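You operate a simulated robot arm through the tools that you are given. There is no shell and no other tool.

The job below is to be done with a simulated two-armed robot. You get a single attempt, and the scene is never put back.

## Task
Carry the white tray with both arms and set it on the end of the long counter.
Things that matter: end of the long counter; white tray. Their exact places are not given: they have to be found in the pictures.

It is judged by the outcome, as a careful person would: the job done as asked, and still so three seconds after it is handed in. It fails if anything else is knocked over, pushed out of place, dropped, spilled or broken.

## Robot
Two 6-joint arms with two-finger parallel grippers on one trunk, on a base that moves. Base frame: it is fixed to the floor where the robot stands at the start and does not move with it; the origin is under the middle of the robot, x ahead of it, y to its left, z up. Units: cm, degrees, N and s.
The left shoulder is at the start at [-9.6, 17.7, 78.1], the right one opposite. With the tool pointing down near the work surface each hand reaches from about 10 to 66 cm from the robot's upright axis, wherever it stands, measured 20 degrees to its own side. Places, roughly: end of the long counter [-60, 470, 90]; white tray [125, 325, 100]. Payload 1.57 kg a hand.
The tool frame of a hand sits at the grasp point between the pads (the TCP): z along the fingers, y along the line on which they close. The tips reach 3 cm beyond it. Largest opening 8 cm; finger width 1.7, thickness 1.2; the body of the gripper, 4 by 8.2 cm, starts 8 cm behind the TCP.
Orientation is that of the tool frame in the base frame, as a unit quaternion [x, y, z, w]. With the fingers straight down and closing along the base's y, the tool's x points along the base's -x, its y along +y and its z along -z.

## Interface
- The arms move only by the tool play_rows. It takes "left_increments", "right_increments" or both (then of equal length, played together; a hand with none holds still); each is a list of rows, each a list of 6 numbers: the shift along the tool's x, y, z in cm, then the turn, a rotation vector about the tool's x, y, z in degrees. In form: [[x, y, z, rx, ry, rz], ...]. A call has 1 to 20 rows; each row shifts and turns the commanded pose from where the row before left it, along the tool's axes as they then stand. "left_claw" and "right_claw" are, for a hand that has rows, the closure in counts, from 0 (fully open) to 255 (shut), set as the call begins (left out, the last holds). A row lasts 0.2 s, in which the tool goes at most 5 cm and 8.6 degrees; a call with a longer step from one row to the next is refused whole, and so is a gripper value outside its range. Where a pose cannot be reached the arm comes as near as it can. A force on the tool above 40 N (or 10 N above the force at the start of the call, whichever is more), or a blocked arm, ends the call early, and 0.2 s more pass. Each finger travels about 7.2 cm/s and halts on what it meets, pressing with about 32 N; the grip force reading is that of the motor and also rises with nothing between the fingers. The clock runs only during rows and for 0.2 s after the last one: add rows that do not move to give the fingers time. It gives the time, the measured TCP pose, the force on the tool (base axes), the opening and the grip force at its end, in the units of the frame above (readings bear some noise), with the torque about the TCP (base axes, N m) and any sound that the robot's microphone picked up.
- Cameras (640 x 400 px; columns grow to the right, rows downward): "scene" is now at [4.52, 0.19, 151.54]; the picture's right is [0.01, -1.00, 0.00], its down [-0.65, -0.00, -0.76] and it looks along [0.76, 0.01, -0.65] (base axes); focal length 259 px, centre (320, 200). "left" rides on the left gripper at [7.2, 0.7, -12.2] in its tool frame; the picture's right is [-0.09, 1.00, 0.00], its down [-0.84, -0.08, -0.54] and it looks along [-0.54, -0.05, 0.84] (tool axes); focal length 238 px, centre (320, 200). "right" rides on the right gripper at [7.2, -0.7, -12.2] in its tool frame; the picture's right is [0.09, 1.00, 0.00], its down [-0.84, 0.08, -0.54] and it looks along [-0.54, 0.05, 0.84] (tool axes); focal length 238 px, centre (320, 200).
- capture(camera): a new picture of that camera. It takes no simulated time.
- lift_body(by): moves the trunk up (or, below 0, down) by that many cm; the arms and the scene camera ride with it, the base frame stays. It gives what a move gives, with no picture.
- roll_base(legs): drives the robot by 1 to 6 legs, each [ahead, left, turn to the left] in cm, cm and degrees, along the robot's own axes; the way and the turn of a leg run together, so that a leg with both is an arc; at most 150 cm and 180 degrees a leg. The arms and the cameras ride along, it lands a little off, and it stops where it bumps. It gives what a move gives.
- pan_tilt(pan, tilt): turns the head with the scene camera to pan (to the left, within 143 degrees either way) and tilt (down, from -29 to 69), counted from straight ahead of the robot (the tilt from the chest, where the trunk bows). It gives what a move gives.
- probe_pixels(camera, pixels): for up to 12 pixels [column, row] of the newest picture of that camera ("zoom" is the newest enlarged one), the place [x, y, z] in the base frame of the surface seen there, good to about 0.2 cm. It takes no simulated time.
- inspect(camera, box): a new picture of the part [left, top, right, bottom] of that camera's present view, enlarged. It takes no simulated time.
- close_job(): hands the job in; it is judged then, once.

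Leave the grippers open and the arms clear of the work at the hand-in unless told otherwise.

The tools are called after "Request:" as a command line: name --argument value ..., lists and objects as JSON in quotes. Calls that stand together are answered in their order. play_rows: Moves the arms, as the interface text tells. Its arguments: {"type":"object","properties":{"left_increments":{"type":"array","items":{"type":"array","items":{"type":"number"}}},"left_claw":{"type":"number"},"right_increments":{"type":"array","items":{"type":"array","items":{"type":"number"}}},"right_claw":{"type":"number"}},"required":[]} The other tools are called the same way: lift_body (by) moves the trunk up or down; roll_base (legs) drives the base; pan_tilt (pan, tilt) turns the head that bears the scene camera; capture (camera) takes a picture; probe_pixels (camera, pixels) gives the place of the surface under pixels of a picture; inspect (camera, box) takes an enlarged picture of a part of a camera's view; close_job () hands the job in.

At the start:

```text
time: 0.0
left_tool_pos: [47.47, 20.49, 113.33]
left_tool_rot: [0.0, 1.0, 0.0, 0.0]
left_force: [0.4, 0.4, -0.4]
left_moment: [0.01, 0.0, -0.02]
left_grip_width: 8.02
left_grip_force: 0.1
right_tool_pos: [36.47, -19.65, 116.3]
right_tool_rot: [0.0, 1.0, -0.001, 0.0]
right_force: [0.6, 1.0, 0.1]
right_moment: [0.03, -0.02, 0.03]
right_grip_width: 7.98
right_grip_force: 0.0
trunk travel left (down, up): [-22.5, 10.3]
robot x, y, heading: [-0.03, 0.13, 0.0]
head pan, tilt (commanded): [0.4, 40.2]
```

scene: 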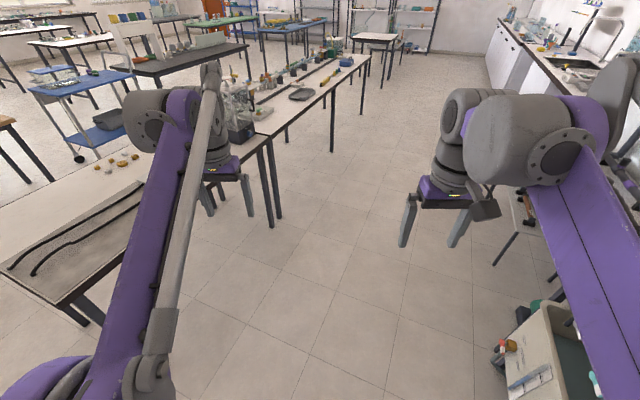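
right: 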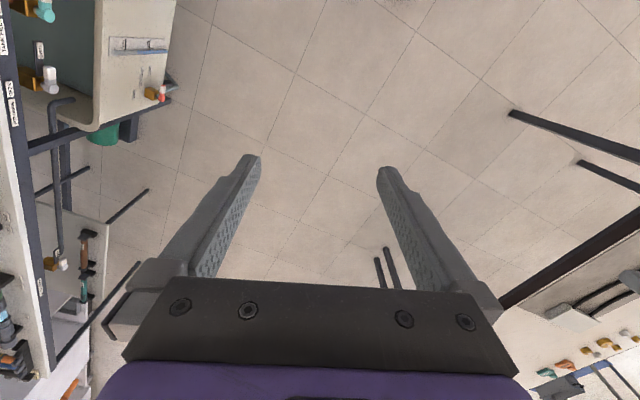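
left: 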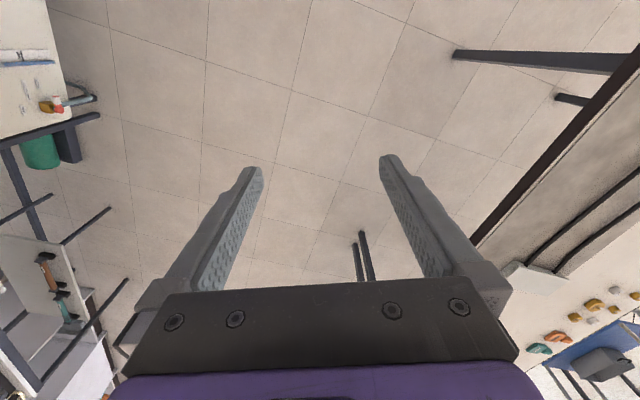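

The scene view shows a lab with tables to the left. The tray should be around [125, 325, 100], to the left and ahead. I turn the head left to look for it.

Request:
pan_tilt --pan 65 --tilt 15

Request:
capture --camera "scene"

```text
time: 1.4
left_tool_pos: [47.52, 20.63, 113.22]
left_tool_rot: [0.0, 1.0, 0.001, -0.001]
left_force: [0.3, -0.3, 0.1]
left_moment: [0.0, -0.02, -0.03]
left_grip_width: 7.99
left_grip_force: 0.0
right_tool_pos: [36.42, -19.61, 116.28]
right_tool_rot: [0.0, 1.0, 0.0, 0.0]
right_force: [0.3, -0.1, -0.7]
right_moment: [0.02, -0.01, 0.0]
right_grip_width: 8.02
right_grip_force: 0.0
trunk travel left (down, up): [-22.5, 10.3]
robot x, y, heading: [0.12, 0.23, -0.2]
head pan, tilt (commanded): [65.0, 15.0]
```

```text
taken
```

scene: 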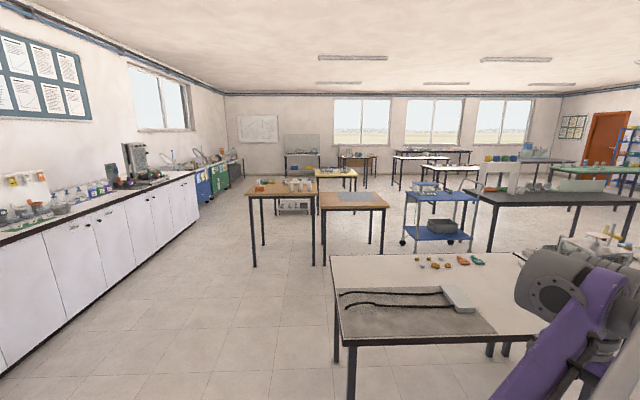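

A long white counter with a black edge runs along the left wall, and there are wood tables in the middle at about (255-385, 195). I zoom in there and on the counter.

Request:
inspect --camera "scene" --box '[230, 150, 400, 256]'

Request:
probe_pixels --camera "scene" --pixels '[[355, 197], [298, 185], [330, 205], [380, 205], [260, 192], [195, 170], [185, 177], [100, 195], [240, 160], [215, 165], [420, 230], [330, 170]]'

```text
3.76 times, centred on (315, 203) of scene
```

zoom: 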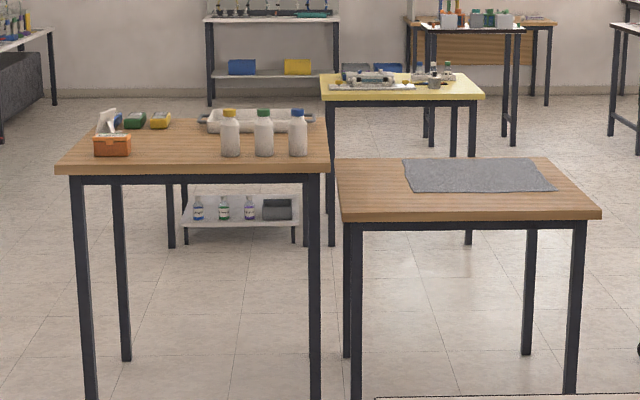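

```text
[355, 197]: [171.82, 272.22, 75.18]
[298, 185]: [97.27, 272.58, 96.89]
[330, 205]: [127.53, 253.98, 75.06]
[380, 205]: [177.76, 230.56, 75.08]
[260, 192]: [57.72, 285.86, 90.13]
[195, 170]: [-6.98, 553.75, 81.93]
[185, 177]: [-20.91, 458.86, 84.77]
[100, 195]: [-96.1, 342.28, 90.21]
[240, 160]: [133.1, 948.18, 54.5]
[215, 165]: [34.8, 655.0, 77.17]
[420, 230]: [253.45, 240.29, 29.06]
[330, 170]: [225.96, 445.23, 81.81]
```

The zoom shows a white tray with handles behind three white bottles, on the taller wood table. I probe the tray and the table edges, and zoom in on the counter's end.

Request:
probe_pixels --camera "zoom" --pixels '[[201, 119], [245, 113], [290, 113], [312, 119], [240, 125], [208, 128], [75, 165], [325, 165], [110, 122], [230, 140], [264, 140], [298, 140]]'

Request:
inspect --camera "scene" --box '[80, 130, 260, 242]'

```text
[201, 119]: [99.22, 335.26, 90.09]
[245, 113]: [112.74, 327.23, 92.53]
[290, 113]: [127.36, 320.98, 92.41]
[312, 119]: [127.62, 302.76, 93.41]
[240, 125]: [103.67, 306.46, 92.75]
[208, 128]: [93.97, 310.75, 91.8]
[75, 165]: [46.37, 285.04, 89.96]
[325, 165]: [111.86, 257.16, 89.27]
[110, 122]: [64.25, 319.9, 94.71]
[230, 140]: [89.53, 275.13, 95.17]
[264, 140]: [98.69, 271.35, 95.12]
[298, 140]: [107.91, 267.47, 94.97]
```

```text
3.56 times, centred on (170, 186) of scene
```

zoom: 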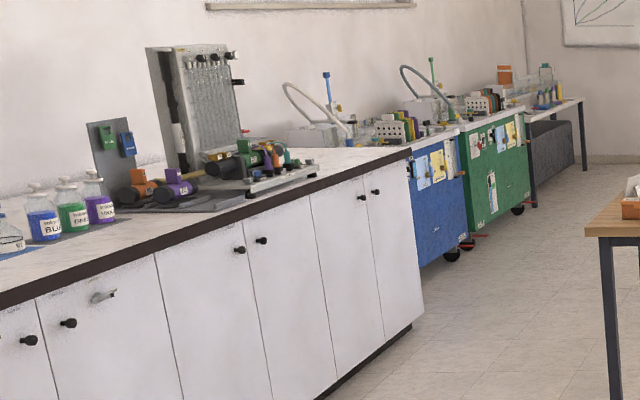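

The long white counter ends at about zoom (410,150), where the blue cart begins. The end of its top looks free past the machine. I probe the counter's top there.

Request:
probe_pixels --camera "zoom" --pixels '[[408, 151], [360, 149], [330, 151], [320, 172], [340, 165], [300, 175], [280, 192], [200, 230], [370, 163], [395, 148], [412, 158], [440, 140]]'

```text
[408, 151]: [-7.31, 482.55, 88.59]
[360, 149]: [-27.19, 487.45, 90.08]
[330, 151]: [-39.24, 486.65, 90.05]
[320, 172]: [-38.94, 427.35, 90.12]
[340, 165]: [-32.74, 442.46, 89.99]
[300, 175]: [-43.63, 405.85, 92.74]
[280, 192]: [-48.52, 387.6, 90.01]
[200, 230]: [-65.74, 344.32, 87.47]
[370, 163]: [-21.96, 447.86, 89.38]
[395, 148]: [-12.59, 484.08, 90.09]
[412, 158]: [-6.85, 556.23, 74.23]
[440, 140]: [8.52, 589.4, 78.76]
```

The counter's front edge runs along about 67° in the base frame, and the tables are square to it. I need the obstacles for the drive, so I probe the near table's corners, the floor area and the low shelf behind the wood table.

Request:
probe_pixels --camera "scene" --pixels '[[332, 256], [350, 340], [520, 255], [490, 335], [336, 358], [253, 265], [264, 242], [314, 262], [325, 262], [293, 205], [380, 262], [370, 243]]'

Request:
pan_tilt --pan 110 --tilt 30

Request:
capture --camera "scene"

```text
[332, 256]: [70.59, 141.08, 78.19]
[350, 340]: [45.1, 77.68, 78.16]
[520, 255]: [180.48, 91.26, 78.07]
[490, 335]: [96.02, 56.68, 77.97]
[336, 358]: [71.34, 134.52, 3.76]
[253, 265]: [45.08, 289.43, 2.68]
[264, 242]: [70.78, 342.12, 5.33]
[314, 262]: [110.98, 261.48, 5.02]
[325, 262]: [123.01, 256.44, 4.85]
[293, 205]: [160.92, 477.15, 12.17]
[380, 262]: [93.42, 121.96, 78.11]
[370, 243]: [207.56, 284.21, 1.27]
```

```text
time: 2.5
left_tool_pos: [47.39, 20.59, 113.26]
left_tool_rot: [0.0, 1.0, 0.0, 0.001]
left_force: [-0.2, -0.3, 0.5]
left_moment: [-0.05, -0.03, 0.02]
left_grip_width: 8.0
left_grip_force: 0.0
right_tool_pos: [36.4, -19.68, 116.21]
right_tool_rot: [0.0, 1.0, 0.0, -0.001]
right_force: [0.2, -0.1, -1.0]
right_moment: [0.01, 0.02, -0.02]
right_grip_width: 7.99
right_grip_force: 0.1
trunk travel left (down, up): [-22.5, 10.3]
robot x, y, heading: [0.03, -0.18, -0.3]
head pan, tilt (commanded): [110.0, 30.0]
```

```text
taken
```

scene: 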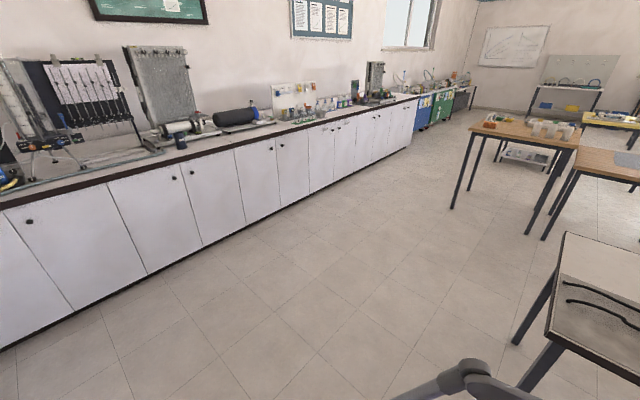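

The aisle between the counter (front edge) and the tables is about 120 cm wide and clear of things on the floor. The tray sits at the back edge of the wood table with bottles in front of it. I will drive up the aisle, go round behind the table and face the tray from its free side. First I turn to 67° and shift left into the aisle.

Request:
roll_base --legs '[[0, 0, 67.4], [0, 128, 0]]'

Request:
pan_tilt --pan 0 --tilt 20

Request:
capture --camera "scene"

```text
time: 16.8
left_tool_pos: [-120.0, 100.07, 113.27]
left_tool_rot: [-0.566, 0.825, 0.001, 0.0]
left_force: [0.6, -0.4, 0.1]
left_moment: [0.01, 0.0, -0.01]
left_grip_width: 8.01
left_grip_force: 0.0
right_tool_pos: [-86.51, 75.26, 116.34]
right_tool_rot: [-0.565, 0.825, 0.0, 0.0]
right_force: [0.2, -0.8, -1.2]
right_moment: [-0.04, 0.0, 0.01]
right_grip_width: 7.99
right_grip_force: 0.1
trunk travel left (down, up): [-22.5, 10.3]
robot x, y, heading: [-118.1, 48.78, 68.6]
head pan, tilt (commanded): [110.0, 30.0]
```

```text
time: 18.6
left_tool_pos: [-120.0, 100.03, 113.35]
left_tool_rot: [-0.565, 0.825, 0.0, 0.0]
left_force: [0.2, -0.9, -0.2]
left_moment: [-0.01, 0.02, 0.05]
left_grip_width: 7.99
left_grip_force: 0.2
right_tool_pos: [-86.52, 75.27, 116.3]
right_tool_rot: [-0.565, 0.825, 0.001, 0.0]
right_force: [-0.9, -0.2, 0.7]
right_moment: [0.01, -0.02, 0.0]
right_grip_width: 8.04
right_grip_force: 0.1
trunk travel left (down, up): [-22.5, 10.3]
robot x, y, heading: [-118.22, 48.6, 68.9]
head pan, tilt (commanded): [0.0, 20.0]
```

```text
taken
```

scene: 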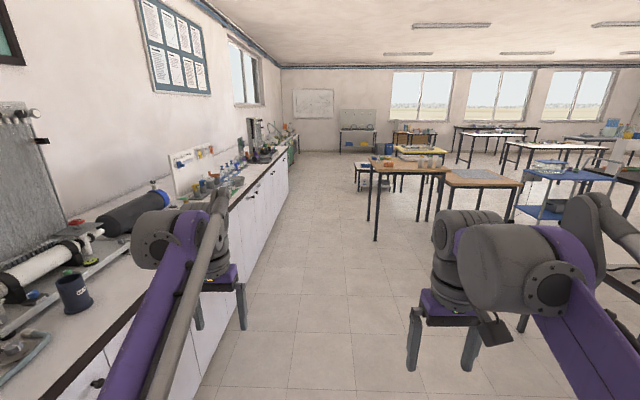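

I stand in the aisle at heading ~68.7°, with the counter to the left and the wood table ahead to the right. I correct the heading and drive ahead along the aisle.

Request:
roll_base --legs '[[0, 0, -1.7], [140, 0, 0], [140, 0, 0]]'

Request:
capture --camera "scene"

```text
time: 32.5
left_tool_pos: [-14.01, 358.13, 113.24]
left_tool_rot: [-0.56, 0.828, 0.0, 0.0]
left_force: [0.1, 0.3, 0.1]
left_moment: [0.0, 0.02, -0.01]
left_grip_width: 8.01
left_grip_force: 0.2
right_tool_pos: [19.16, 332.87, 116.36]
right_tool_rot: [-0.559, 0.829, 0.0, 0.001]
right_force: [0.5, 0.3, -0.3]
right_moment: [-0.01, 0.0, -0.02]
right_grip_width: 8.0
right_grip_force: 0.0
trunk travel left (down, up): [-22.5, 10.3]
robot x, y, heading: [-12.85, 306.42, 68.4]
head pan, tilt (commanded): [0.0, 20.0]
```

```text
taken
```

scene: 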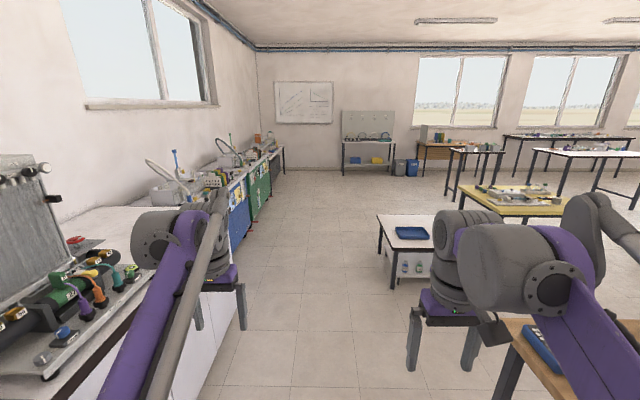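

I'm beside the wood table now. A low white table with a blue tray appears ahead at (380-435, 215-290). I probe it, then look at the counter's end on the left and the tray on the right.

Request:
probe_pixels --camera "scene" --pixels '[[378, 217], [400, 250], [432, 217], [392, 290], [380, 262], [410, 232], [460, 190], [500, 213], [510, 330], [540, 345]]'

Request:
pan_tilt --pan 55 --tilt 30

Request:
capture --camera "scene"

```text
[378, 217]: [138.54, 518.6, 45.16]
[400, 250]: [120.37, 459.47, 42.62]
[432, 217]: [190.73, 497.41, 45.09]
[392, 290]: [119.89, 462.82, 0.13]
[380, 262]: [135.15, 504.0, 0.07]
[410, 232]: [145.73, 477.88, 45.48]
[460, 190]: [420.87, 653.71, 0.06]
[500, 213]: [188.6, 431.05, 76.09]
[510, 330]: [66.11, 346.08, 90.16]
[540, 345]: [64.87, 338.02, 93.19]
```

```text
time: 33.8
left_tool_pos: [-14.04, 358.17, 113.24]
left_tool_rot: [-0.56, 0.829, 0.0, 0.0]
left_force: [-0.2, -0.6, 0.2]
left_moment: [-0.02, 0.0, -0.02]
left_grip_width: 8.02
left_grip_force: 0.2
right_tool_pos: [19.11, 332.83, 116.21]
right_tool_rot: [-0.56, 0.828, 0.001, 0.0]
right_force: [0.1, 0.3, 0.7]
right_moment: [0.01, -0.02, -0.01]
right_grip_width: 8.01
right_grip_force: 0.1
trunk travel left (down, up): [-22.5, 10.3]
robot x, y, heading: [-12.68, 306.17, 68.4]
head pan, tilt (commanded): [55.0, 30.0]
```

```text
taken
```

scene: 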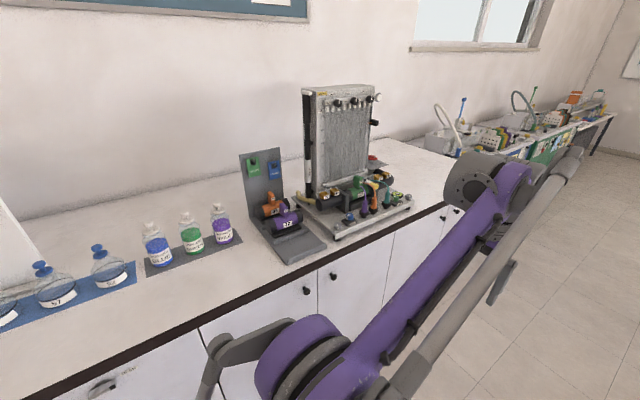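

I see the counter's machine at (300-410, 90-240), and the free end beyond it is partly hidden by my arm. I probe around it.

Request:
probe_pixels --camera "scene" --pixels '[[410, 200], [425, 190], [445, 175], [445, 158], [420, 148], [395, 142], [378, 158], [410, 165], [335, 235], [440, 205], [370, 180], [452, 160]]'

Request:
inspect --camera "scene" --box '[290, 90, 490, 215]'

```text
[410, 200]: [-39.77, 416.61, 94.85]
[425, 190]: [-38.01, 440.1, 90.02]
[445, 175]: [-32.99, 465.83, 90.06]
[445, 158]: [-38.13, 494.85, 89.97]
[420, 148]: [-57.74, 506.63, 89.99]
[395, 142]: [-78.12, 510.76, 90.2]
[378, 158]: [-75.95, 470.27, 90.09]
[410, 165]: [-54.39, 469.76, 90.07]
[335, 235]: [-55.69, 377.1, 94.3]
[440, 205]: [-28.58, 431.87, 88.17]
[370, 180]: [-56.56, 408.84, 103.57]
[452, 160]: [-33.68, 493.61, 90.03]
```

```text
3.20 times, centred on (390, 152) of scene
```

zoom: 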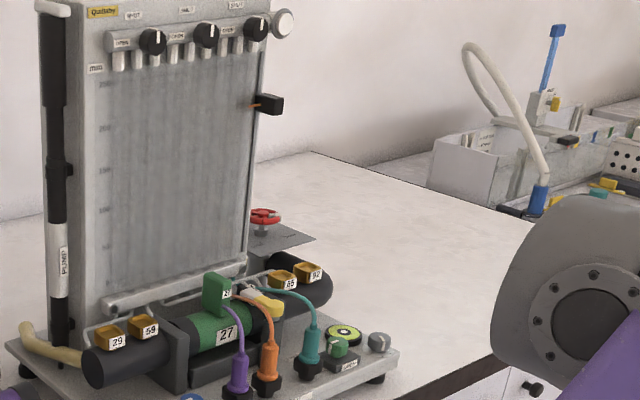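

The counter's free end spans about 70 × 75 cm at z=90, with the target near its middle. Now I drive past the wood table and shift right behind it.

Request:
roll_base --legs '[[0, 0, -1.3], [133, 0, 0], [0, -60, 0]]'

Request:
pan_tilt --pan -115 --tilt 30

Request:
capture --camera "scene"

```text
time: 46.3
left_tool_pos: [96.21, 457.65, 113.37]
left_tool_rot: [-0.549, 0.836, 0.0, 0.0]
left_force: [-0.9, -0.7, 0.1]
left_moment: [0.0, 0.01, 0.0]
left_grip_width: 8.02
left_grip_force: 0.1
right_tool_pos: [128.66, 431.44, 116.29]
right_tool_rot: [-0.549, 0.836, 0.0, 0.0]
right_force: [0.2, -0.2, -0.3]
right_moment: [0.01, -0.03, 0.0]
right_grip_width: 8.0
right_grip_force: 0.1
trunk travel left (down, up): [-22.5, 10.3]
robot x, y, heading: [96.17, 406.12, 66.6]
head pan, tilt (commanded): [55.0, 30.0]
```

```text
time: 48.9
left_tool_pos: [96.26, 457.54, 113.18]
left_tool_rot: [-0.549, 0.836, 0.001, 0.0]
left_force: [-0.2, 0.0, -0.4]
left_moment: [-0.03, 0.0, 0.01]
left_grip_width: 8.0
left_grip_force: 0.0
right_tool_pos: [128.6, 431.46, 116.37]
right_tool_rot: [-0.549, 0.836, 0.0, 0.001]
right_force: [-0.3, 0.5, 0.7]
right_moment: [-0.01, -0.03, -0.02]
right_grip_width: 8.01
right_grip_force: 0.1
trunk travel left (down, up): [-22.5, 10.3]
robot x, y, heading: [96.3, 405.93, 66.7]
head pan, tilt (commanded): [-115.0, 30.0]
```

```text
taken
```

scene: 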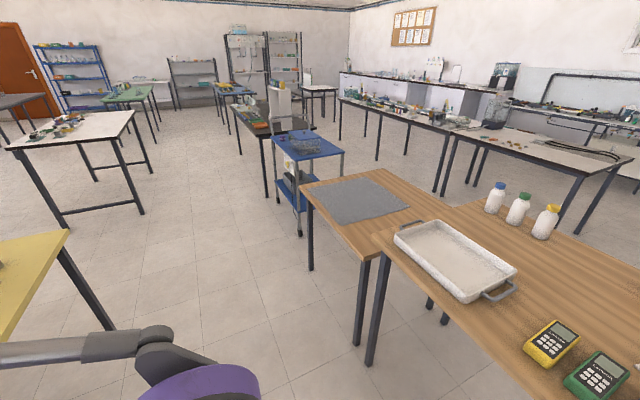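

Now the white tray is plainly seen at (395-518, 218-302), with a wire handle on its right short end at (500,290). I zoom in and probe it.

Request:
inspect --camera "scene" --box '[376, 200, 536, 300]'

Request:
probe_pixels --camera "scene" --pixels '[[395, 236], [432, 220], [517, 269], [475, 300], [514, 290], [487, 299], [435, 268], [475, 245], [500, 196], [517, 210], [545, 222], [378, 236]]'

```text
4.00 times, centred on (456, 250) of scene
```

zoom: 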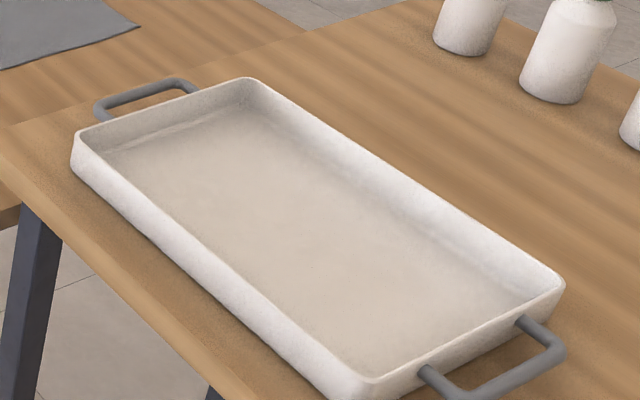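

```text
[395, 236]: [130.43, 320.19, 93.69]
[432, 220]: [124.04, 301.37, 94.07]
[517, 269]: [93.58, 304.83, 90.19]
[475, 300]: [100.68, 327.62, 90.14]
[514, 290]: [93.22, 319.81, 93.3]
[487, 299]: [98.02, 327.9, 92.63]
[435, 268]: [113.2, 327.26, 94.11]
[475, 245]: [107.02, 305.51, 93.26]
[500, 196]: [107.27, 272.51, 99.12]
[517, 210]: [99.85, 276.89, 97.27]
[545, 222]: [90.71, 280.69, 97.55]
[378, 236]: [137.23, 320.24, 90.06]
```

The tray has a gray bar handle at each short end. I probe the handles and rim corners in the zoom.

Request:
probe_pixels --camera "zoom" --pixels '[[100, 104], [140, 91], [180, 81], [192, 90], [556, 352], [520, 377], [545, 330], [432, 374], [76, 140], [249, 80], [560, 286], [368, 382]]'

Request:
probe_pixels --camera "zoom" --pixels '[[470, 395], [520, 325], [105, 115], [300, 230], [15, 200], [200, 320], [230, 260], [400, 168], [160, 110], [465, 335], [0, 130], [250, 390]]'

```text
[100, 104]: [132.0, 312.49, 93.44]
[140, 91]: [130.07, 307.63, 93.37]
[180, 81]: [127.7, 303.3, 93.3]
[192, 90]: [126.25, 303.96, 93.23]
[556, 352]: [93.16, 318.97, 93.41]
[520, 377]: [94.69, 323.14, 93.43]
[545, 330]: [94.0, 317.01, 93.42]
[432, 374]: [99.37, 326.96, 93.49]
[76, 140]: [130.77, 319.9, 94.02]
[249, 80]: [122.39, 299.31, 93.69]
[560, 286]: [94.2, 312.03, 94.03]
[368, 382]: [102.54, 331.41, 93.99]
```

```text
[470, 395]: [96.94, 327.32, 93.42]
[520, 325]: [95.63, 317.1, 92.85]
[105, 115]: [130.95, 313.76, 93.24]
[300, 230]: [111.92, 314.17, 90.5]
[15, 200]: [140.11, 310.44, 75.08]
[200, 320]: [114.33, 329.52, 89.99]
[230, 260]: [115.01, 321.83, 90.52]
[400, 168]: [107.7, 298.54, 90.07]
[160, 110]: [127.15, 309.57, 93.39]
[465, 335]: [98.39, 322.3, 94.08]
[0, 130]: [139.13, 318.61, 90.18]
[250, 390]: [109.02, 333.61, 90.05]
```

The tray's rim spans about 31 × 22 cm, top at z≈94, and the handle bars have their tops at z≈93.4, centred near (129.9, 308) and (94.8, 323.1). I turn around in place to face the tray from behind the table.

Request:
roll_base --legs '[[0, 0, 180]]'

Request:
pan_tilt --pan 20 --tilt 40

Request:
capture --camera "scene"

```text
time: 56.6
left_tool_pos: [95.81, 354.15, 113.28]
left_tool_rot: [0.839, 0.544, 0.0, 0.0]
left_force: [-0.6, 0.1, -0.4]
left_moment: [0.03, 0.0, -0.03]
left_grip_width: 7.98
left_grip_force: 0.1
right_tool_pos: [63.53, 380.58, 116.28]
right_tool_rot: [0.839, 0.544, -0.001, 0.0]
right_force: [-0.3, 0.0, 0.5]
right_moment: [0.03, -0.01, 0.0]
right_grip_width: 8.02
right_grip_force: 0.1
trunk travel left (down, up): [-22.5, 10.3]
robot x, y, heading: [96.42, 405.57, -114.1]
head pan, tilt (commanded): [-115.0, 30.0]
```

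```text
time: 58.7
left_tool_pos: [95.84, 354.01, 113.3]
left_tool_rot: [0.839, 0.544, 0.0, -0.001]
left_force: [0.4, 0.7, -0.6]
left_moment: [0.0, 0.0, -0.01]
left_grip_width: 8.03
left_grip_force: 0.1
right_tool_pos: [63.45, 380.55, 116.29]
right_tool_rot: [0.838, 0.546, 0.0, -0.001]
right_force: [0.6, 0.0, -0.5]
right_moment: [-0.02, -0.02, 0.01]
right_grip_width: 7.99
right_grip_force: 0.0
trunk travel left (down, up): [-22.5, 10.3]
robot x, y, heading: [96.25, 406.1, -114.0]
head pan, tilt (commanded): [20.0, 40.0]
```

```text
taken
```

scene: 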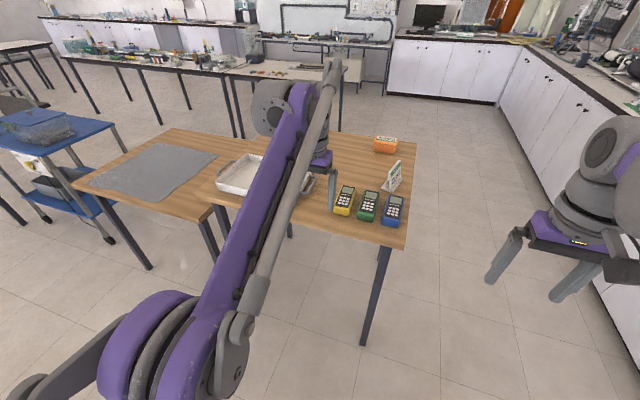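

I face the table now at heading -114°; the tray is at (220-290, 155-200), behind my left arm. I correct the heading by 1° and shift left 50 cm to be centred on the tray.

Request:
roll_base --legs '[[0, 0, 1.0], [0, 50, 0]]'

Request:
pan_tilt --pan 0 --tilt 45

Request:
capture --camera "scene"

```text
time: 63.9
left_tool_pos: [143.63, 335.24, 113.33]
left_tool_rot: [0.828, 0.56, 0.0, 0.001]
left_force: [1.0, 0.2, 0.3]
left_moment: [0.01, 0.03, -0.02]
left_grip_width: 7.99
left_grip_force: 0.1
right_tool_pos: [110.3, 360.45, 116.24]
right_tool_rot: [0.828, 0.561, 0.0, 0.0]
right_force: [0.5, 0.3, -0.7]
right_moment: [-0.01, 0.02, -0.01]
right_grip_width: 8.0
right_grip_force: 0.1
trunk travel left (down, up): [-22.5, 10.3]
robot x, y, heading: [142.42, 386.78, -111.6]
head pan, tilt (commanded): [20.0, 40.0]
```

```text
time: 64.8
left_tool_pos: [143.68, 335.37, 113.22]
left_tool_rot: [0.828, 0.561, -0.001, -0.001]
left_force: [-0.6, 0.1, -0.1]
left_moment: [0.02, 0.0, -0.01]
left_grip_width: 7.98
left_grip_force: 0.0
right_tool_pos: [110.26, 360.58, 116.28]
right_tool_rot: [0.828, 0.561, 0.0, 0.0]
right_force: [0.1, 0.6, -0.4]
right_moment: [0.0, -0.01, 0.01]
right_grip_width: 7.97
right_grip_force: 0.1
trunk travel left (down, up): [-22.5, 10.3]
robot x, y, heading: [141.81, 387.07, -111.7]
head pan, tilt (commanded): [0.0, 45.0]
```

```text
taken
```

scene: 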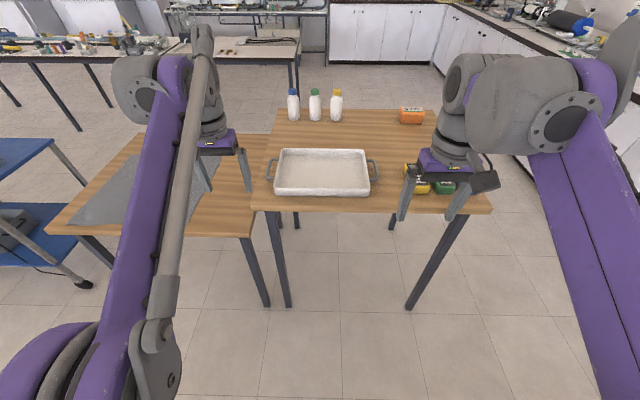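

I'm centred on the tray: it lies at (265-378, 148-195) with both handles visible. I look down to see my own base's front and judge how close I can get.

Request:
pan_tilt --pan 0 --tilt 69

Request:
capture --camera "scene"

```text
time: 65.7
left_tool_pos: [143.49, 335.26, 113.24]
left_tool_rot: [0.828, 0.561, 0.0, 0.0]
left_force: [0.3, -0.7, 0.0]
left_moment: [-0.02, 0.01, 0.02]
left_grip_width: 8.01
left_grip_force: 0.1
right_tool_pos: [110.31, 360.44, 116.3]
right_tool_rot: [0.828, 0.56, 0.0, 0.0]
right_force: [-0.5, -1.0, 0.3]
right_moment: [0.02, 0.02, 0.0]
right_grip_width: 8.03
right_grip_force: 0.0
trunk travel left (down, up): [-22.5, 10.3]
robot x, y, heading: [142.04, 386.99, -111.9]
head pan, tilt (commanded): [0.0, 68.8]
```

```text
taken
```

scene: 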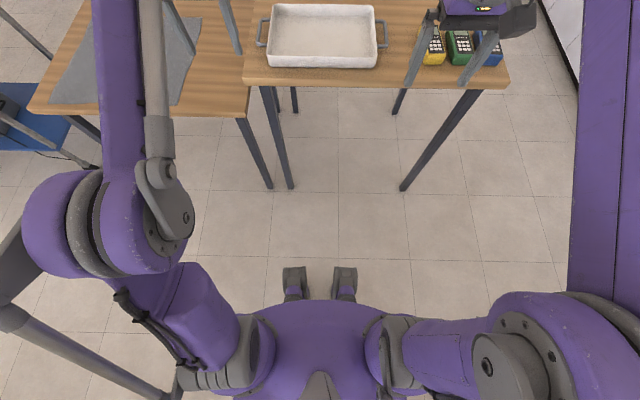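

I see two gray wheel feet at (293,280) and (344,280) and my purple front at (320,300). I probe them with the tray's handles for a fresh measurement.

Request:
probe_pixels --camera "scene" --pixels '[[293, 268], [344, 268], [293, 285], [320, 303], [250, 85], [300, 86], [500, 88], [290, 188], [401, 188], [272, 188], [320, 280], [375, 300]]'

Request:
inspect --camera "scene" --box '[240, 0, 400, 100]'

```text
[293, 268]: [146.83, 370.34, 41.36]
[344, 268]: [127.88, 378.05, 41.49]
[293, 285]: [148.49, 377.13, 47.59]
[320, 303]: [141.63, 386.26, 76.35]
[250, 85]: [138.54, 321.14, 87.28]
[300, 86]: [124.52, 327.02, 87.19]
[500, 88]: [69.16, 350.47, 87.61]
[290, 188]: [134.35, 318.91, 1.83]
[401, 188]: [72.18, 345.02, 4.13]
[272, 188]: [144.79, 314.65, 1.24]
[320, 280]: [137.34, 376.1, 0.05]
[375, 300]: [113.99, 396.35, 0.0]
```

```text
4.00 times, centred on (320, 50) of scene
```

zoom: 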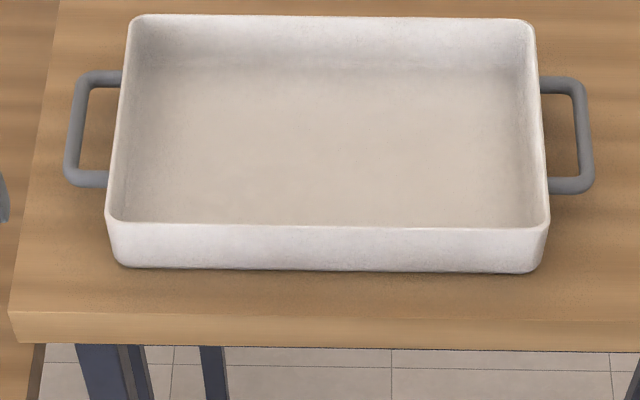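

My front reaches only ~14 cm ahead of the axis, so there's room. I check how high my elbows and forearms are relative to the table, and probe the handles in the zoom.

Request:
probe_pixels --camera "scene" --pixels '[[130, 230], [60, 220], [205, 320], [160, 150], [120, 170], [520, 330], [610, 300], [610, 200], [5, 315], [180, 215]]'

Request:
probe_pixels --camera "zoom" --pixels '[[74, 110], [70, 165], [78, 140], [584, 110], [588, 165], [586, 140], [85, 80], [100, 178], [570, 85], [565, 186], [110, 218], [548, 226]]'

```text
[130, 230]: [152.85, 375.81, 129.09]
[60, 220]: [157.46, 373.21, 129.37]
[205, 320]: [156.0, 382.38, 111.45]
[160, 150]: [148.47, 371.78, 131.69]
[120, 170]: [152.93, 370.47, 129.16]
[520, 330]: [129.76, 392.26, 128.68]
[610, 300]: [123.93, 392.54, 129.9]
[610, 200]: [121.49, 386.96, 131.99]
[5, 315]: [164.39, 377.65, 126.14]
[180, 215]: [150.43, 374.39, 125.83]
```

```text
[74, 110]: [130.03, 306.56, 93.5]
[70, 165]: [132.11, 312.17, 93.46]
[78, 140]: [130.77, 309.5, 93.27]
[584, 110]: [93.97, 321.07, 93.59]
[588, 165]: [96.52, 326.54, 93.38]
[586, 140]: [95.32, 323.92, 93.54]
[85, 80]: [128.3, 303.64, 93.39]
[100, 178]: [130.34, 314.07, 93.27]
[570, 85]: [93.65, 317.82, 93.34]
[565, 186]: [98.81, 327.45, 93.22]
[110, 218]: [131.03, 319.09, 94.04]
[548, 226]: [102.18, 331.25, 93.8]
```

The elbows are at z≈130, well above the table. I turn -1.2° to square up to the tray and advance 25 cm, with the hands staying at z≈113, above everything on the table.

Request:
roll_base --legs '[[0, 0, -1.2], [25, 0, 0]]'

Request:
capture --camera "scene"

```text
time: 67.8
left_tool_pos: [132.76, 312.38, 113.29]
left_tool_rot: [0.834, 0.552, 0.0, 0.0]
left_force: [0.0, 0.2, -0.3]
left_moment: [-0.02, 0.01, 0.01]
left_grip_width: 7.97
left_grip_force: 0.2
right_tool_pos: [99.96, 338.22, 116.2]
right_tool_rot: [0.834, 0.552, -0.001, 0.0]
right_force: [1.0, -0.1, -0.6]
right_moment: [-0.01, 0.0, 0.0]
right_grip_width: 8.0
right_grip_force: 0.0
trunk travel left (down, up): [-22.5, 10.3]
robot x, y, heading: [132.42, 364.26, -113.1]
head pan, tilt (commanded): [0.0, 68.8]
```

```text
taken
```

scene: 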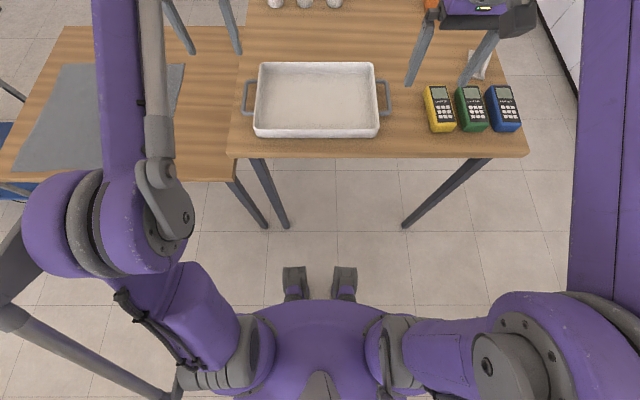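

I'm squared up (heading -113.0°), the tool x axis pointing back towards me and y to the tray's left end. The left bar centre is about (130.4, 308.4) and the right one about (95.0, 323.3). I bring both hands to hover over their handles at z=100, with the fingers opened to about 3.6 cm.

Request:
play_rows --left_increments '[[-0.92, -0.12, 0, 0, 0, 0], [-0.92, -0.12, 0, 0, 0, 0], [-0.92, -0.12, 0, 0, 0, 0], [-0.92, -0.12, 0, 0, 0, 0], [-0.92, -0.12, 1, 0, 0, 0], [0, 0, 2, 0, 0, 0], [0, 0, 2, 0, 0, 0], [0, 0, 2, 0, 0, 0], [0, 0, 2, 0, 0, 0], [0, 0, 2, 0, 0, 0], [0, 0, 1.3, 0, 0, 0], [0, 0, 1, 0, 0, 0], [0, 0, 0, 0, 0, 0]]' --right_increments '[[-2.6, 0.21, 0, 0, 0, 0], [-2.6, 0.21, 0, 0, 0, 0], [-2.6, 0.21, 1, 0, 0, 0], [-2.6, 0.21, 1, 0, 0, 0], [-2.6, 0.21, 2, 0, 0, 0], [-2.66, 0.22, 2, 0, 0, 0], [0, 0, 2, 0, 0, 0], [0, 0, 2, 0, 0, 0], [0, 0, 2, 0, 0, 0], [0, 0, 2, 0, 0, 0], [0, 0, 1.2, 0, 0, 0], [0, 0, 1, 0, 0, 0], [0, 0, 0, 0, 0, 0]]' --left_claw 140 --right_claw 140

Request:
capture --camera "left"

Request:
capture --camera "right"

Request:
capture --camera "scene"

```text
time: 70.6
left_tool_pos: [130.29, 308.39, 99.74]
left_tool_rot: [0.834, 0.552, 0.0, 0.0]
left_force: [-0.1, -0.4, -0.7]
left_moment: [-0.02, 0.01, 0.02]
left_grip_width: 3.6
left_grip_force: 0.1
right_tool_pos: [95.21, 323.25, 100.12]
right_tool_rot: [0.834, 0.552, 0.0, 0.0]
right_force: [0.2, -0.7, 0.3]
right_moment: [0.02, 0.02, -0.02]
right_grip_width: 3.63
right_grip_force: 0.1
trunk travel left (down, up): [-22.5, 10.3]
robot x, y, heading: [132.26, 364.23, -113.2]
head pan, tilt (commanded): [0.0, 68.8]
```

```text
taken
```

left: 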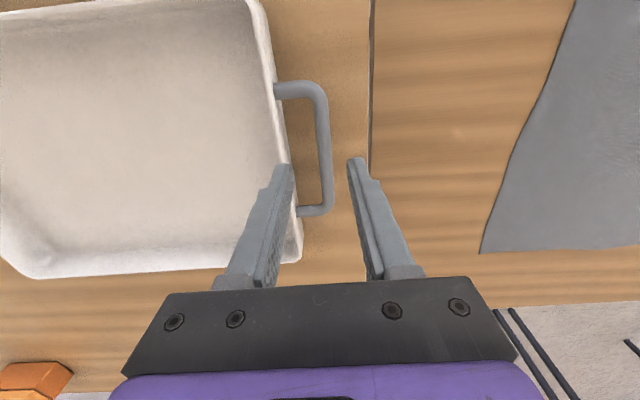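

```text
taken
```

right: 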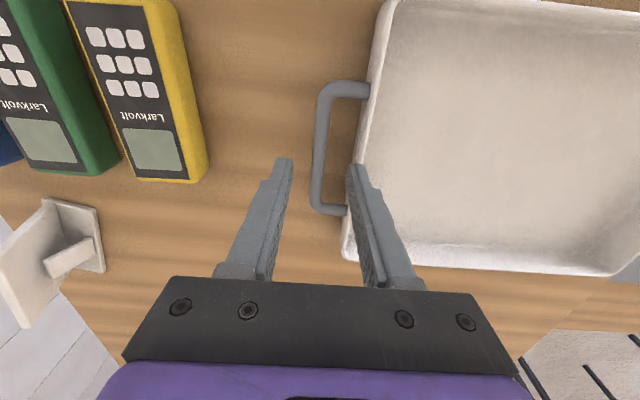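

```text
taken
```

scene: 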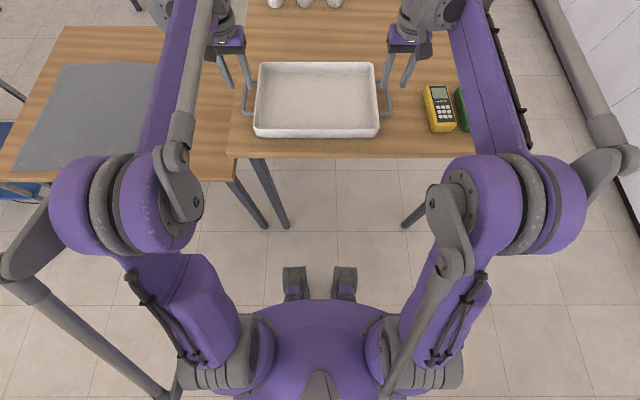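

Both hand views show the handle bars running between the fingertips: the left bar at (326,150), the right bar at (320,150). I probe them for a final alignment check.

Request:
probe_pixels --camera "left" --pixels '[[322, 110], [326, 150], [328, 190], [318, 150], [332, 150], [300, 90], [310, 212], [285, 120], [298, 190]]'

Request:
probe_pixels --camera "right" --pixels '[[323, 110], [320, 150], [317, 190], [313, 150], [327, 150], [345, 90], [335, 210], [368, 120], [352, 200]]'

```text
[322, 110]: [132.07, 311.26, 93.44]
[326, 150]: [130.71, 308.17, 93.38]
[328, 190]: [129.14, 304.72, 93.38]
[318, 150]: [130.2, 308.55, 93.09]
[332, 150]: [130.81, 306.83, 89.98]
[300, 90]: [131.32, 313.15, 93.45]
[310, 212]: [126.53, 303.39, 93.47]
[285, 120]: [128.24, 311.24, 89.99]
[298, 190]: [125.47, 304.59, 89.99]
```

```text
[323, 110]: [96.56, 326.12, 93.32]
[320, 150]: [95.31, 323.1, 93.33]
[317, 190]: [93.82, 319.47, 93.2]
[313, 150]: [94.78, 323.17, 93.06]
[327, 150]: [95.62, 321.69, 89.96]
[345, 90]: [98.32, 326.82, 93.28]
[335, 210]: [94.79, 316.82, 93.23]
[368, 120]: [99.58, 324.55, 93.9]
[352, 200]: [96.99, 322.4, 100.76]
```

The left bar's centre is ~0.35 cm further out than the left TCP, and the right one is well centred. I shift the left hand by 0.35 cm and lower both to z≈93.7, so the tips stay ~0.7 cm above the table.

Request:
play_rows --left_increments '[[0, 0.35, 0, 0, 0, 0], [0, 0, 1, 0, 0, 0], [0, 0, 1, 0, 0, 0], [0, 0, 1, 0, 0, 0], [0, 0, 1, 0, 0, 0], [0, 0, 1, 0, 0, 0], [0, 0, 1, 0, 0, 0], [0, 0, 0, 0, 0, 0]]' --right_increments '[[0, 0.05, 0, 0, 0, 0], [0, 0, 1.06, 0, 0, 0], [0, 0, 1.06, 0, 0, 0], [0, 0, 1.06, 0, 0, 0], [0, 0, 1.06, 0, 0, 0], [0, 0, 1.06, 0, 0, 0], [0, 0, 1.06, 0, 0, 0], [0, 0, 0, 0, 0, 0]]'

Request:
capture --camera "left"

Request:
capture --camera "right"

```text
time: 72.4
left_tool_pos: [130.9, 308.02, 93.84]
left_tool_rot: [0.834, 0.552, 0.0, 0.0]
left_force: [0.1, 0.7, 0.2]
left_moment: [0.05, 0.0, 0.01]
left_grip_width: 3.6
left_grip_force: 0.0
right_tool_pos: [95.05, 323.36, 93.76]
right_tool_rot: [0.834, 0.551, 0.0, 0.0]
right_force: [-0.6, 0.0, 0.2]
right_moment: [-0.02, -0.01, 0.02]
right_grip_width: 3.59
right_grip_force: 0.0
trunk travel left (down, up): [-22.5, 10.3]
robot x, y, heading: [132.51, 364.58, -113.1]
head pan, tilt (commanded): [0.0, 68.8]
```

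```text
taken
```

left: 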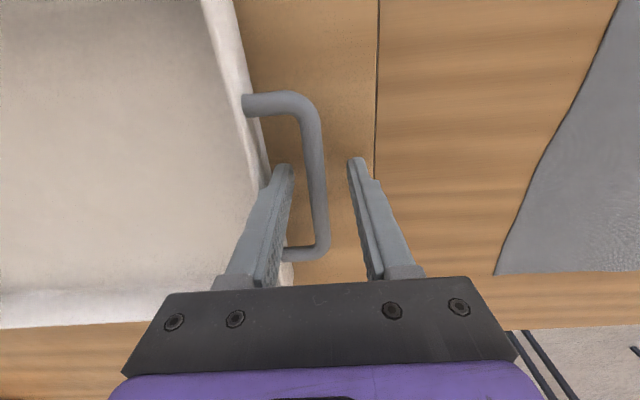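

```text
taken
```

right: 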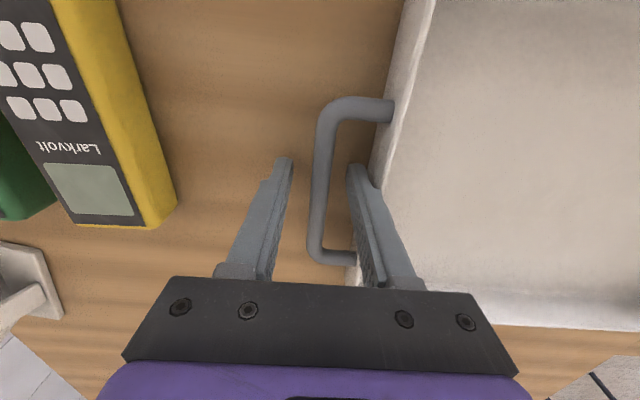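

Both bars lie between the open pads with no contact force. I close both grippers on the handles.

Request:
play_rows --left_increments '[[0, 0, 0, 0, 0, 0], [0, 0, 0, 0, 0, 0], [0, 0, 0, 0, 0, 0], [0, 0, 0, 0, 0, 0], [0, 0, 0, 0, 0, 0]]' --right_increments '[[0, 0, 0, 0, 0, 0], [0, 0, 0, 0, 0, 0], [0, 0, 0, 0, 0, 0], [0, 0, 0, 0, 0, 0], [0, 0, 0, 0, 0, 0]]' --left_claw 255 --right_claw 255

Request:
capture --camera "left"

Request:
capture --camera "right"

```text
time: 73.6
left_tool_pos: [130.62, 307.99, 93.87]
left_tool_rot: [0.835, 0.551, -0.001, -0.001]
left_force: [-16.3, 6.9, -0.6]
left_moment: [0.06, 0.2, 0.08]
left_grip_width: 1.13
left_grip_force: 29.0
right_tool_pos: [95.2, 323.24, 93.73]
right_tool_rot: [0.834, 0.552, 0.001, 0.0]
right_force: [16.5, -6.9, 0.8]
right_moment: [-0.05, -0.14, 0.01]
right_grip_width: 1.14
right_grip_force: 29.1
trunk travel left (down, up): [-22.5, 10.3]
robot x, y, heading: [132.54, 364.08, -113.1]
head pan, tilt (commanded): [0.0, 68.8]
```

```text
taken
```

left: 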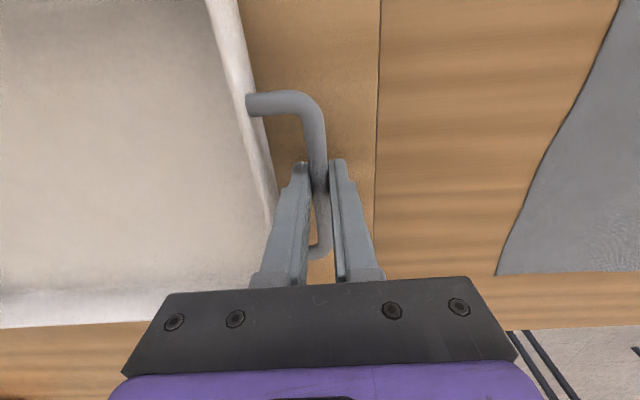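

```text
taken
```

right: 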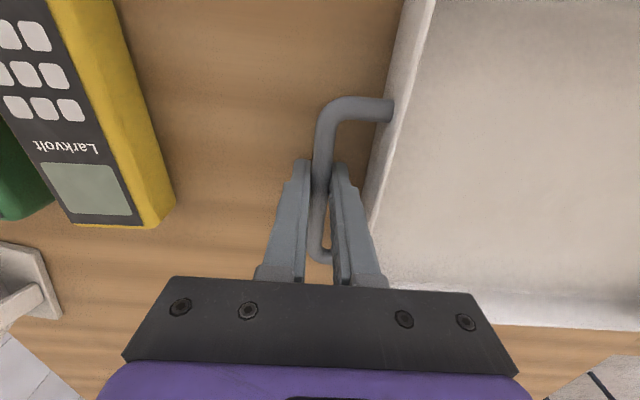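

Both grips hold (width 1.13 cm, ~29 N). The hands pull apart on the tray with ~18 N, so I bring them together slightly to relieve it before lifting.

Request:
play_rows --left_increments '[[0, -0.1, 0, 0, 0, 0], [0, 0, 0, 0, 0, 0]]' --right_increments '[[0, 0.1, 0, 0, 0, 0], [0, 0, 0, 0, 0, 0]]'

```text
time: 74.2
left_tool_pos: [130.73, 308.09, 93.95]
left_tool_rot: [0.834, 0.552, 0.0, 0.0]
left_force: [-13.6, 6.2, -0.7]
left_moment: [0.07, 0.12, 0.03]
left_grip_width: 1.16
left_grip_force: 29.0
right_tool_pos: [95.2, 323.22, 93.8]
right_tool_rot: [0.834, 0.551, 0.0, -0.001]
right_force: [14.3, -6.2, -0.1]
right_moment: [-0.03, -0.15, 0.01]
right_grip_width: 1.14
right_grip_force: 29.2
trunk travel left (down, up): [-22.5, 10.3]
robot x, y, heading: [132.74, 363.85, -113.0]
head pan, tilt (commanded): [0.0, 68.8]
```

The pull fell slightly, from 18 to 15 N. I bring them together further.

Request:
play_rows --left_increments '[[0, -0.15, 0, 0, 0, 0], [0, -0.15, 0, 0, 0, 0], [0, 0, 0, 0, 0, 0]]' --right_increments '[[0, 0.15, 0, 0, 0, 0], [0, 0.15, 0, 0, 0, 0], [0, 0, 0, 0, 0, 0]]'

```text
time: 75.0
left_tool_pos: [130.71, 308.06, 93.97]
left_tool_rot: [0.834, 0.552, 0.001, 0.003]
left_force: [20.6, -9.1, 0.0]
left_moment: [-0.1, -0.2, 0.02]
left_grip_width: 1.17
left_grip_force: 28.7
right_tool_pos: [95.23, 323.28, 93.78]
right_tool_rot: [0.835, 0.55, -0.001, -0.002]
right_force: [-19.8, 8.2, 0.3]
right_moment: [0.11, 0.17, 0.17]
right_grip_width: 1.14
right_grip_force: 29.1
trunk travel left (down, up): [-22.5, 10.3]
robot x, y, heading: [132.31, 364.0, -113.0]
head pan, tilt (commanded): [0.0, 68.8]
```

It overshot: they now press together with ~22 N. That is about 61 N per cm, so I ease each out by 0.17 cm.

Request:
play_rows --left_increments '[[0, 0.17, 0, 0, 0, 0], [0, 0, 0, 0, 0, 0]]' --right_increments '[[0, -0.17, 0, 0, 0, 0], [0, 0, 0, 0, 0, 0]]'

```text
time: 75.6
left_tool_pos: [130.72, 308.2, 93.88]
left_tool_rot: [0.834, 0.552, 0.001, 0.001]
left_force: [24.0, -11.1, 0.2]
left_moment: [-0.1, -0.25, 0.1]
left_grip_width: 1.15
left_grip_force: 29.3
right_tool_pos: [95.31, 323.29, 93.77]
right_tool_rot: [0.834, 0.552, -0.001, -0.002]
right_force: [-24.5, 10.1, -0.4]
right_moment: [0.12, 0.19, 0.09]
right_grip_width: 1.15
right_grip_force: 29.1
trunk travel left (down, up): [-22.5, 10.3]
robot x, y, heading: [132.15, 364.32, -113.0]
head pan, tilt (commanded): [0.0, 68.8]
```

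The force reading seems to lag behind the command. I hold still for a second to let it settle and read it again.

Request:
play_rows --left_increments '[[0, 0, 0, 0, 0, 0], [0, 0, 0, 0, 0, 0], [0, 0, 0, 0, 0, 0], [0, 0, 0, 0, 0, 0], [0, 0, 0, 0, 0, 0]]' --right_increments '[[0, 0, 0, 0, 0, 0], [0, 0, 0, 0, 0, 0], [0, 0, 0, 0, 0, 0], [0, 0, 0, 0, 0, 0], [0, 0, 0, 0, 0, 0]]'

```text
time: 76.8
left_tool_pos: [130.68, 308.17, 93.91]
left_tool_rot: [0.834, 0.552, 0.001, 0.001]
left_force: [24.8, -10.7, -0.5]
left_moment: [-0.09, -0.25, 0.09]
left_grip_width: 1.15
left_grip_force: 29.4
right_tool_pos: [95.37, 323.21, 93.77]
right_tool_rot: [0.834, 0.552, -0.001, -0.002]
right_force: [-25.6, 12.3, 0.0]
right_moment: [0.09, 0.22, 0.09]
right_grip_width: 1.12
right_grip_force: 28.6
trunk travel left (down, up): [-22.5, 10.3]
robot x, y, heading: [132.53, 364.22, -112.9]
head pan, tilt (commanded): [0.0, 68.8]
```

It is steady at ~27 N pressing inward. I ease both out by another 0.15 cm and wait.

Request:
play_rows --left_increments '[[0, 0.15, 0, 0, 0, 0], [0, 0, 0, 0, 0, 0], [0, 0, 0, 0, 0, 0], [0, 0, 0, 0, 0, 0]]' --right_increments '[[0, -0.15, 0, 0, 0, 0], [0, 0, 0, 0, 0, 0], [0, 0, 0, 0, 0, 0], [0, 0, 0, 0, 0, 0]]'

```text
time: 77.8
left_tool_pos: [130.82, 308.16, 93.98]
left_tool_rot: [0.834, 0.552, 0.001, 0.002]
left_force: [18.0, -8.5, 0.0]
left_moment: [-0.06, -0.14, 0.04]
left_grip_width: 1.12
left_grip_force: 28.9
right_tool_pos: [95.3, 323.16, 93.65]
right_tool_rot: [0.834, 0.552, -0.001, -0.001]
right_force: [-16.8, 8.4, 0.2]
right_moment: [0.05, 0.16, 0.11]
right_grip_width: 1.12
right_grip_force: 28.3
trunk travel left (down, up): [-22.5, 10.3]
robot x, y, heading: [132.45, 364.01, -112.8]
head pan, tilt (commanded): [0.0, 68.8]
```

That lowered it to 19 N. Another 0.12 cm each.

Request:
play_rows --left_increments '[[0, 0.12, 0, 0, 0, 0], [0, 0, 0, 0, 0, 0], [0, 0, 0, 0, 0, 0]]' --right_increments '[[0, -0.12, 0, 0, 0, 0], [0, 0, 0, 0, 0, 0], [0, 0, 0, 0, 0, 0]]'

```text
time: 78.6
left_tool_pos: [130.69, 308.15, 93.95]
left_tool_rot: [0.834, 0.551, -0.001, -0.001]
left_force: [0.9, -0.5, -0.4]
left_moment: [-0.02, -0.05, 0.15]
left_grip_width: 1.12
left_grip_force: 28.8
right_tool_pos: [95.12, 323.12, 93.62]
right_tool_rot: [0.833, 0.553, 0.002, 0.001]
right_force: [-0.9, 1.6, -0.2]
right_moment: [0.04, -0.03, 0.12]
right_grip_width: 1.14
right_grip_force: 29.2
trunk travel left (down, up): [-22.5, 10.3]
robot x, y, heading: [132.51, 364.03, -113.0]
head pan, tilt (commanded): [0.0, 68.8]
```

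The forces are now near zero. I lift the tray gently by raising the trunk 3 cm, and check.

Request:
lift_body --by 3

Request:
capture --camera "scene"

Request:
capture --camera "left"

Request:
capture --camera "right"

```text
time: 79.4
left_tool_pos: [130.71, 308.21, 96.9]
left_tool_rot: [0.834, 0.552, 0.0, 0.0]
left_force: [0.0, -0.7, 0.0]
left_moment: [-0.01, 0.05, 0.0]
left_grip_width: 0.02
left_grip_force: 20.8
right_tool_pos: [95.25, 323.35, 96.8]
right_tool_rot: [0.834, 0.552, -0.001, 0.0]
right_force: [0.2, 0.4, 0.8]
right_moment: [0.02, 0.04, -0.02]
right_grip_width: 0.0
right_grip_force: 21.1
trunk travel left (down, up): [-25.5, 7.3]
robot x, y, heading: [132.36, 364.0, -113.0]
head pan, tilt (commanded): [0.0, 68.8]
```

```text
taken
```

scene: 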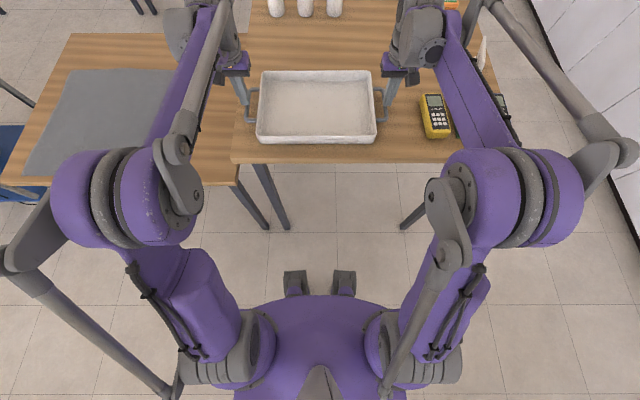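

```text
taken
```

left: 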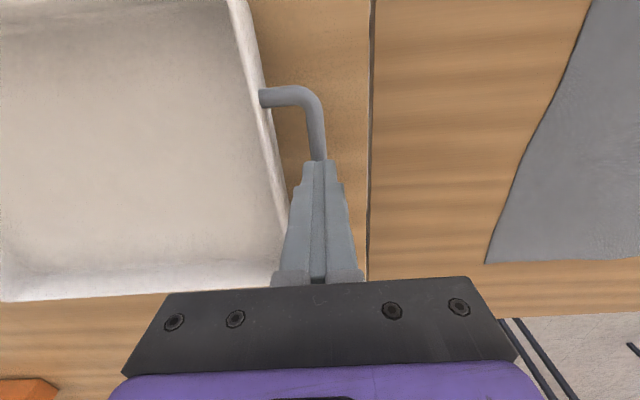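

```text
taken
```

right: 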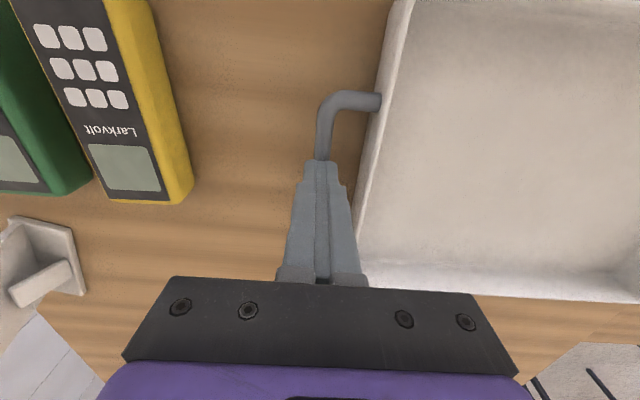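

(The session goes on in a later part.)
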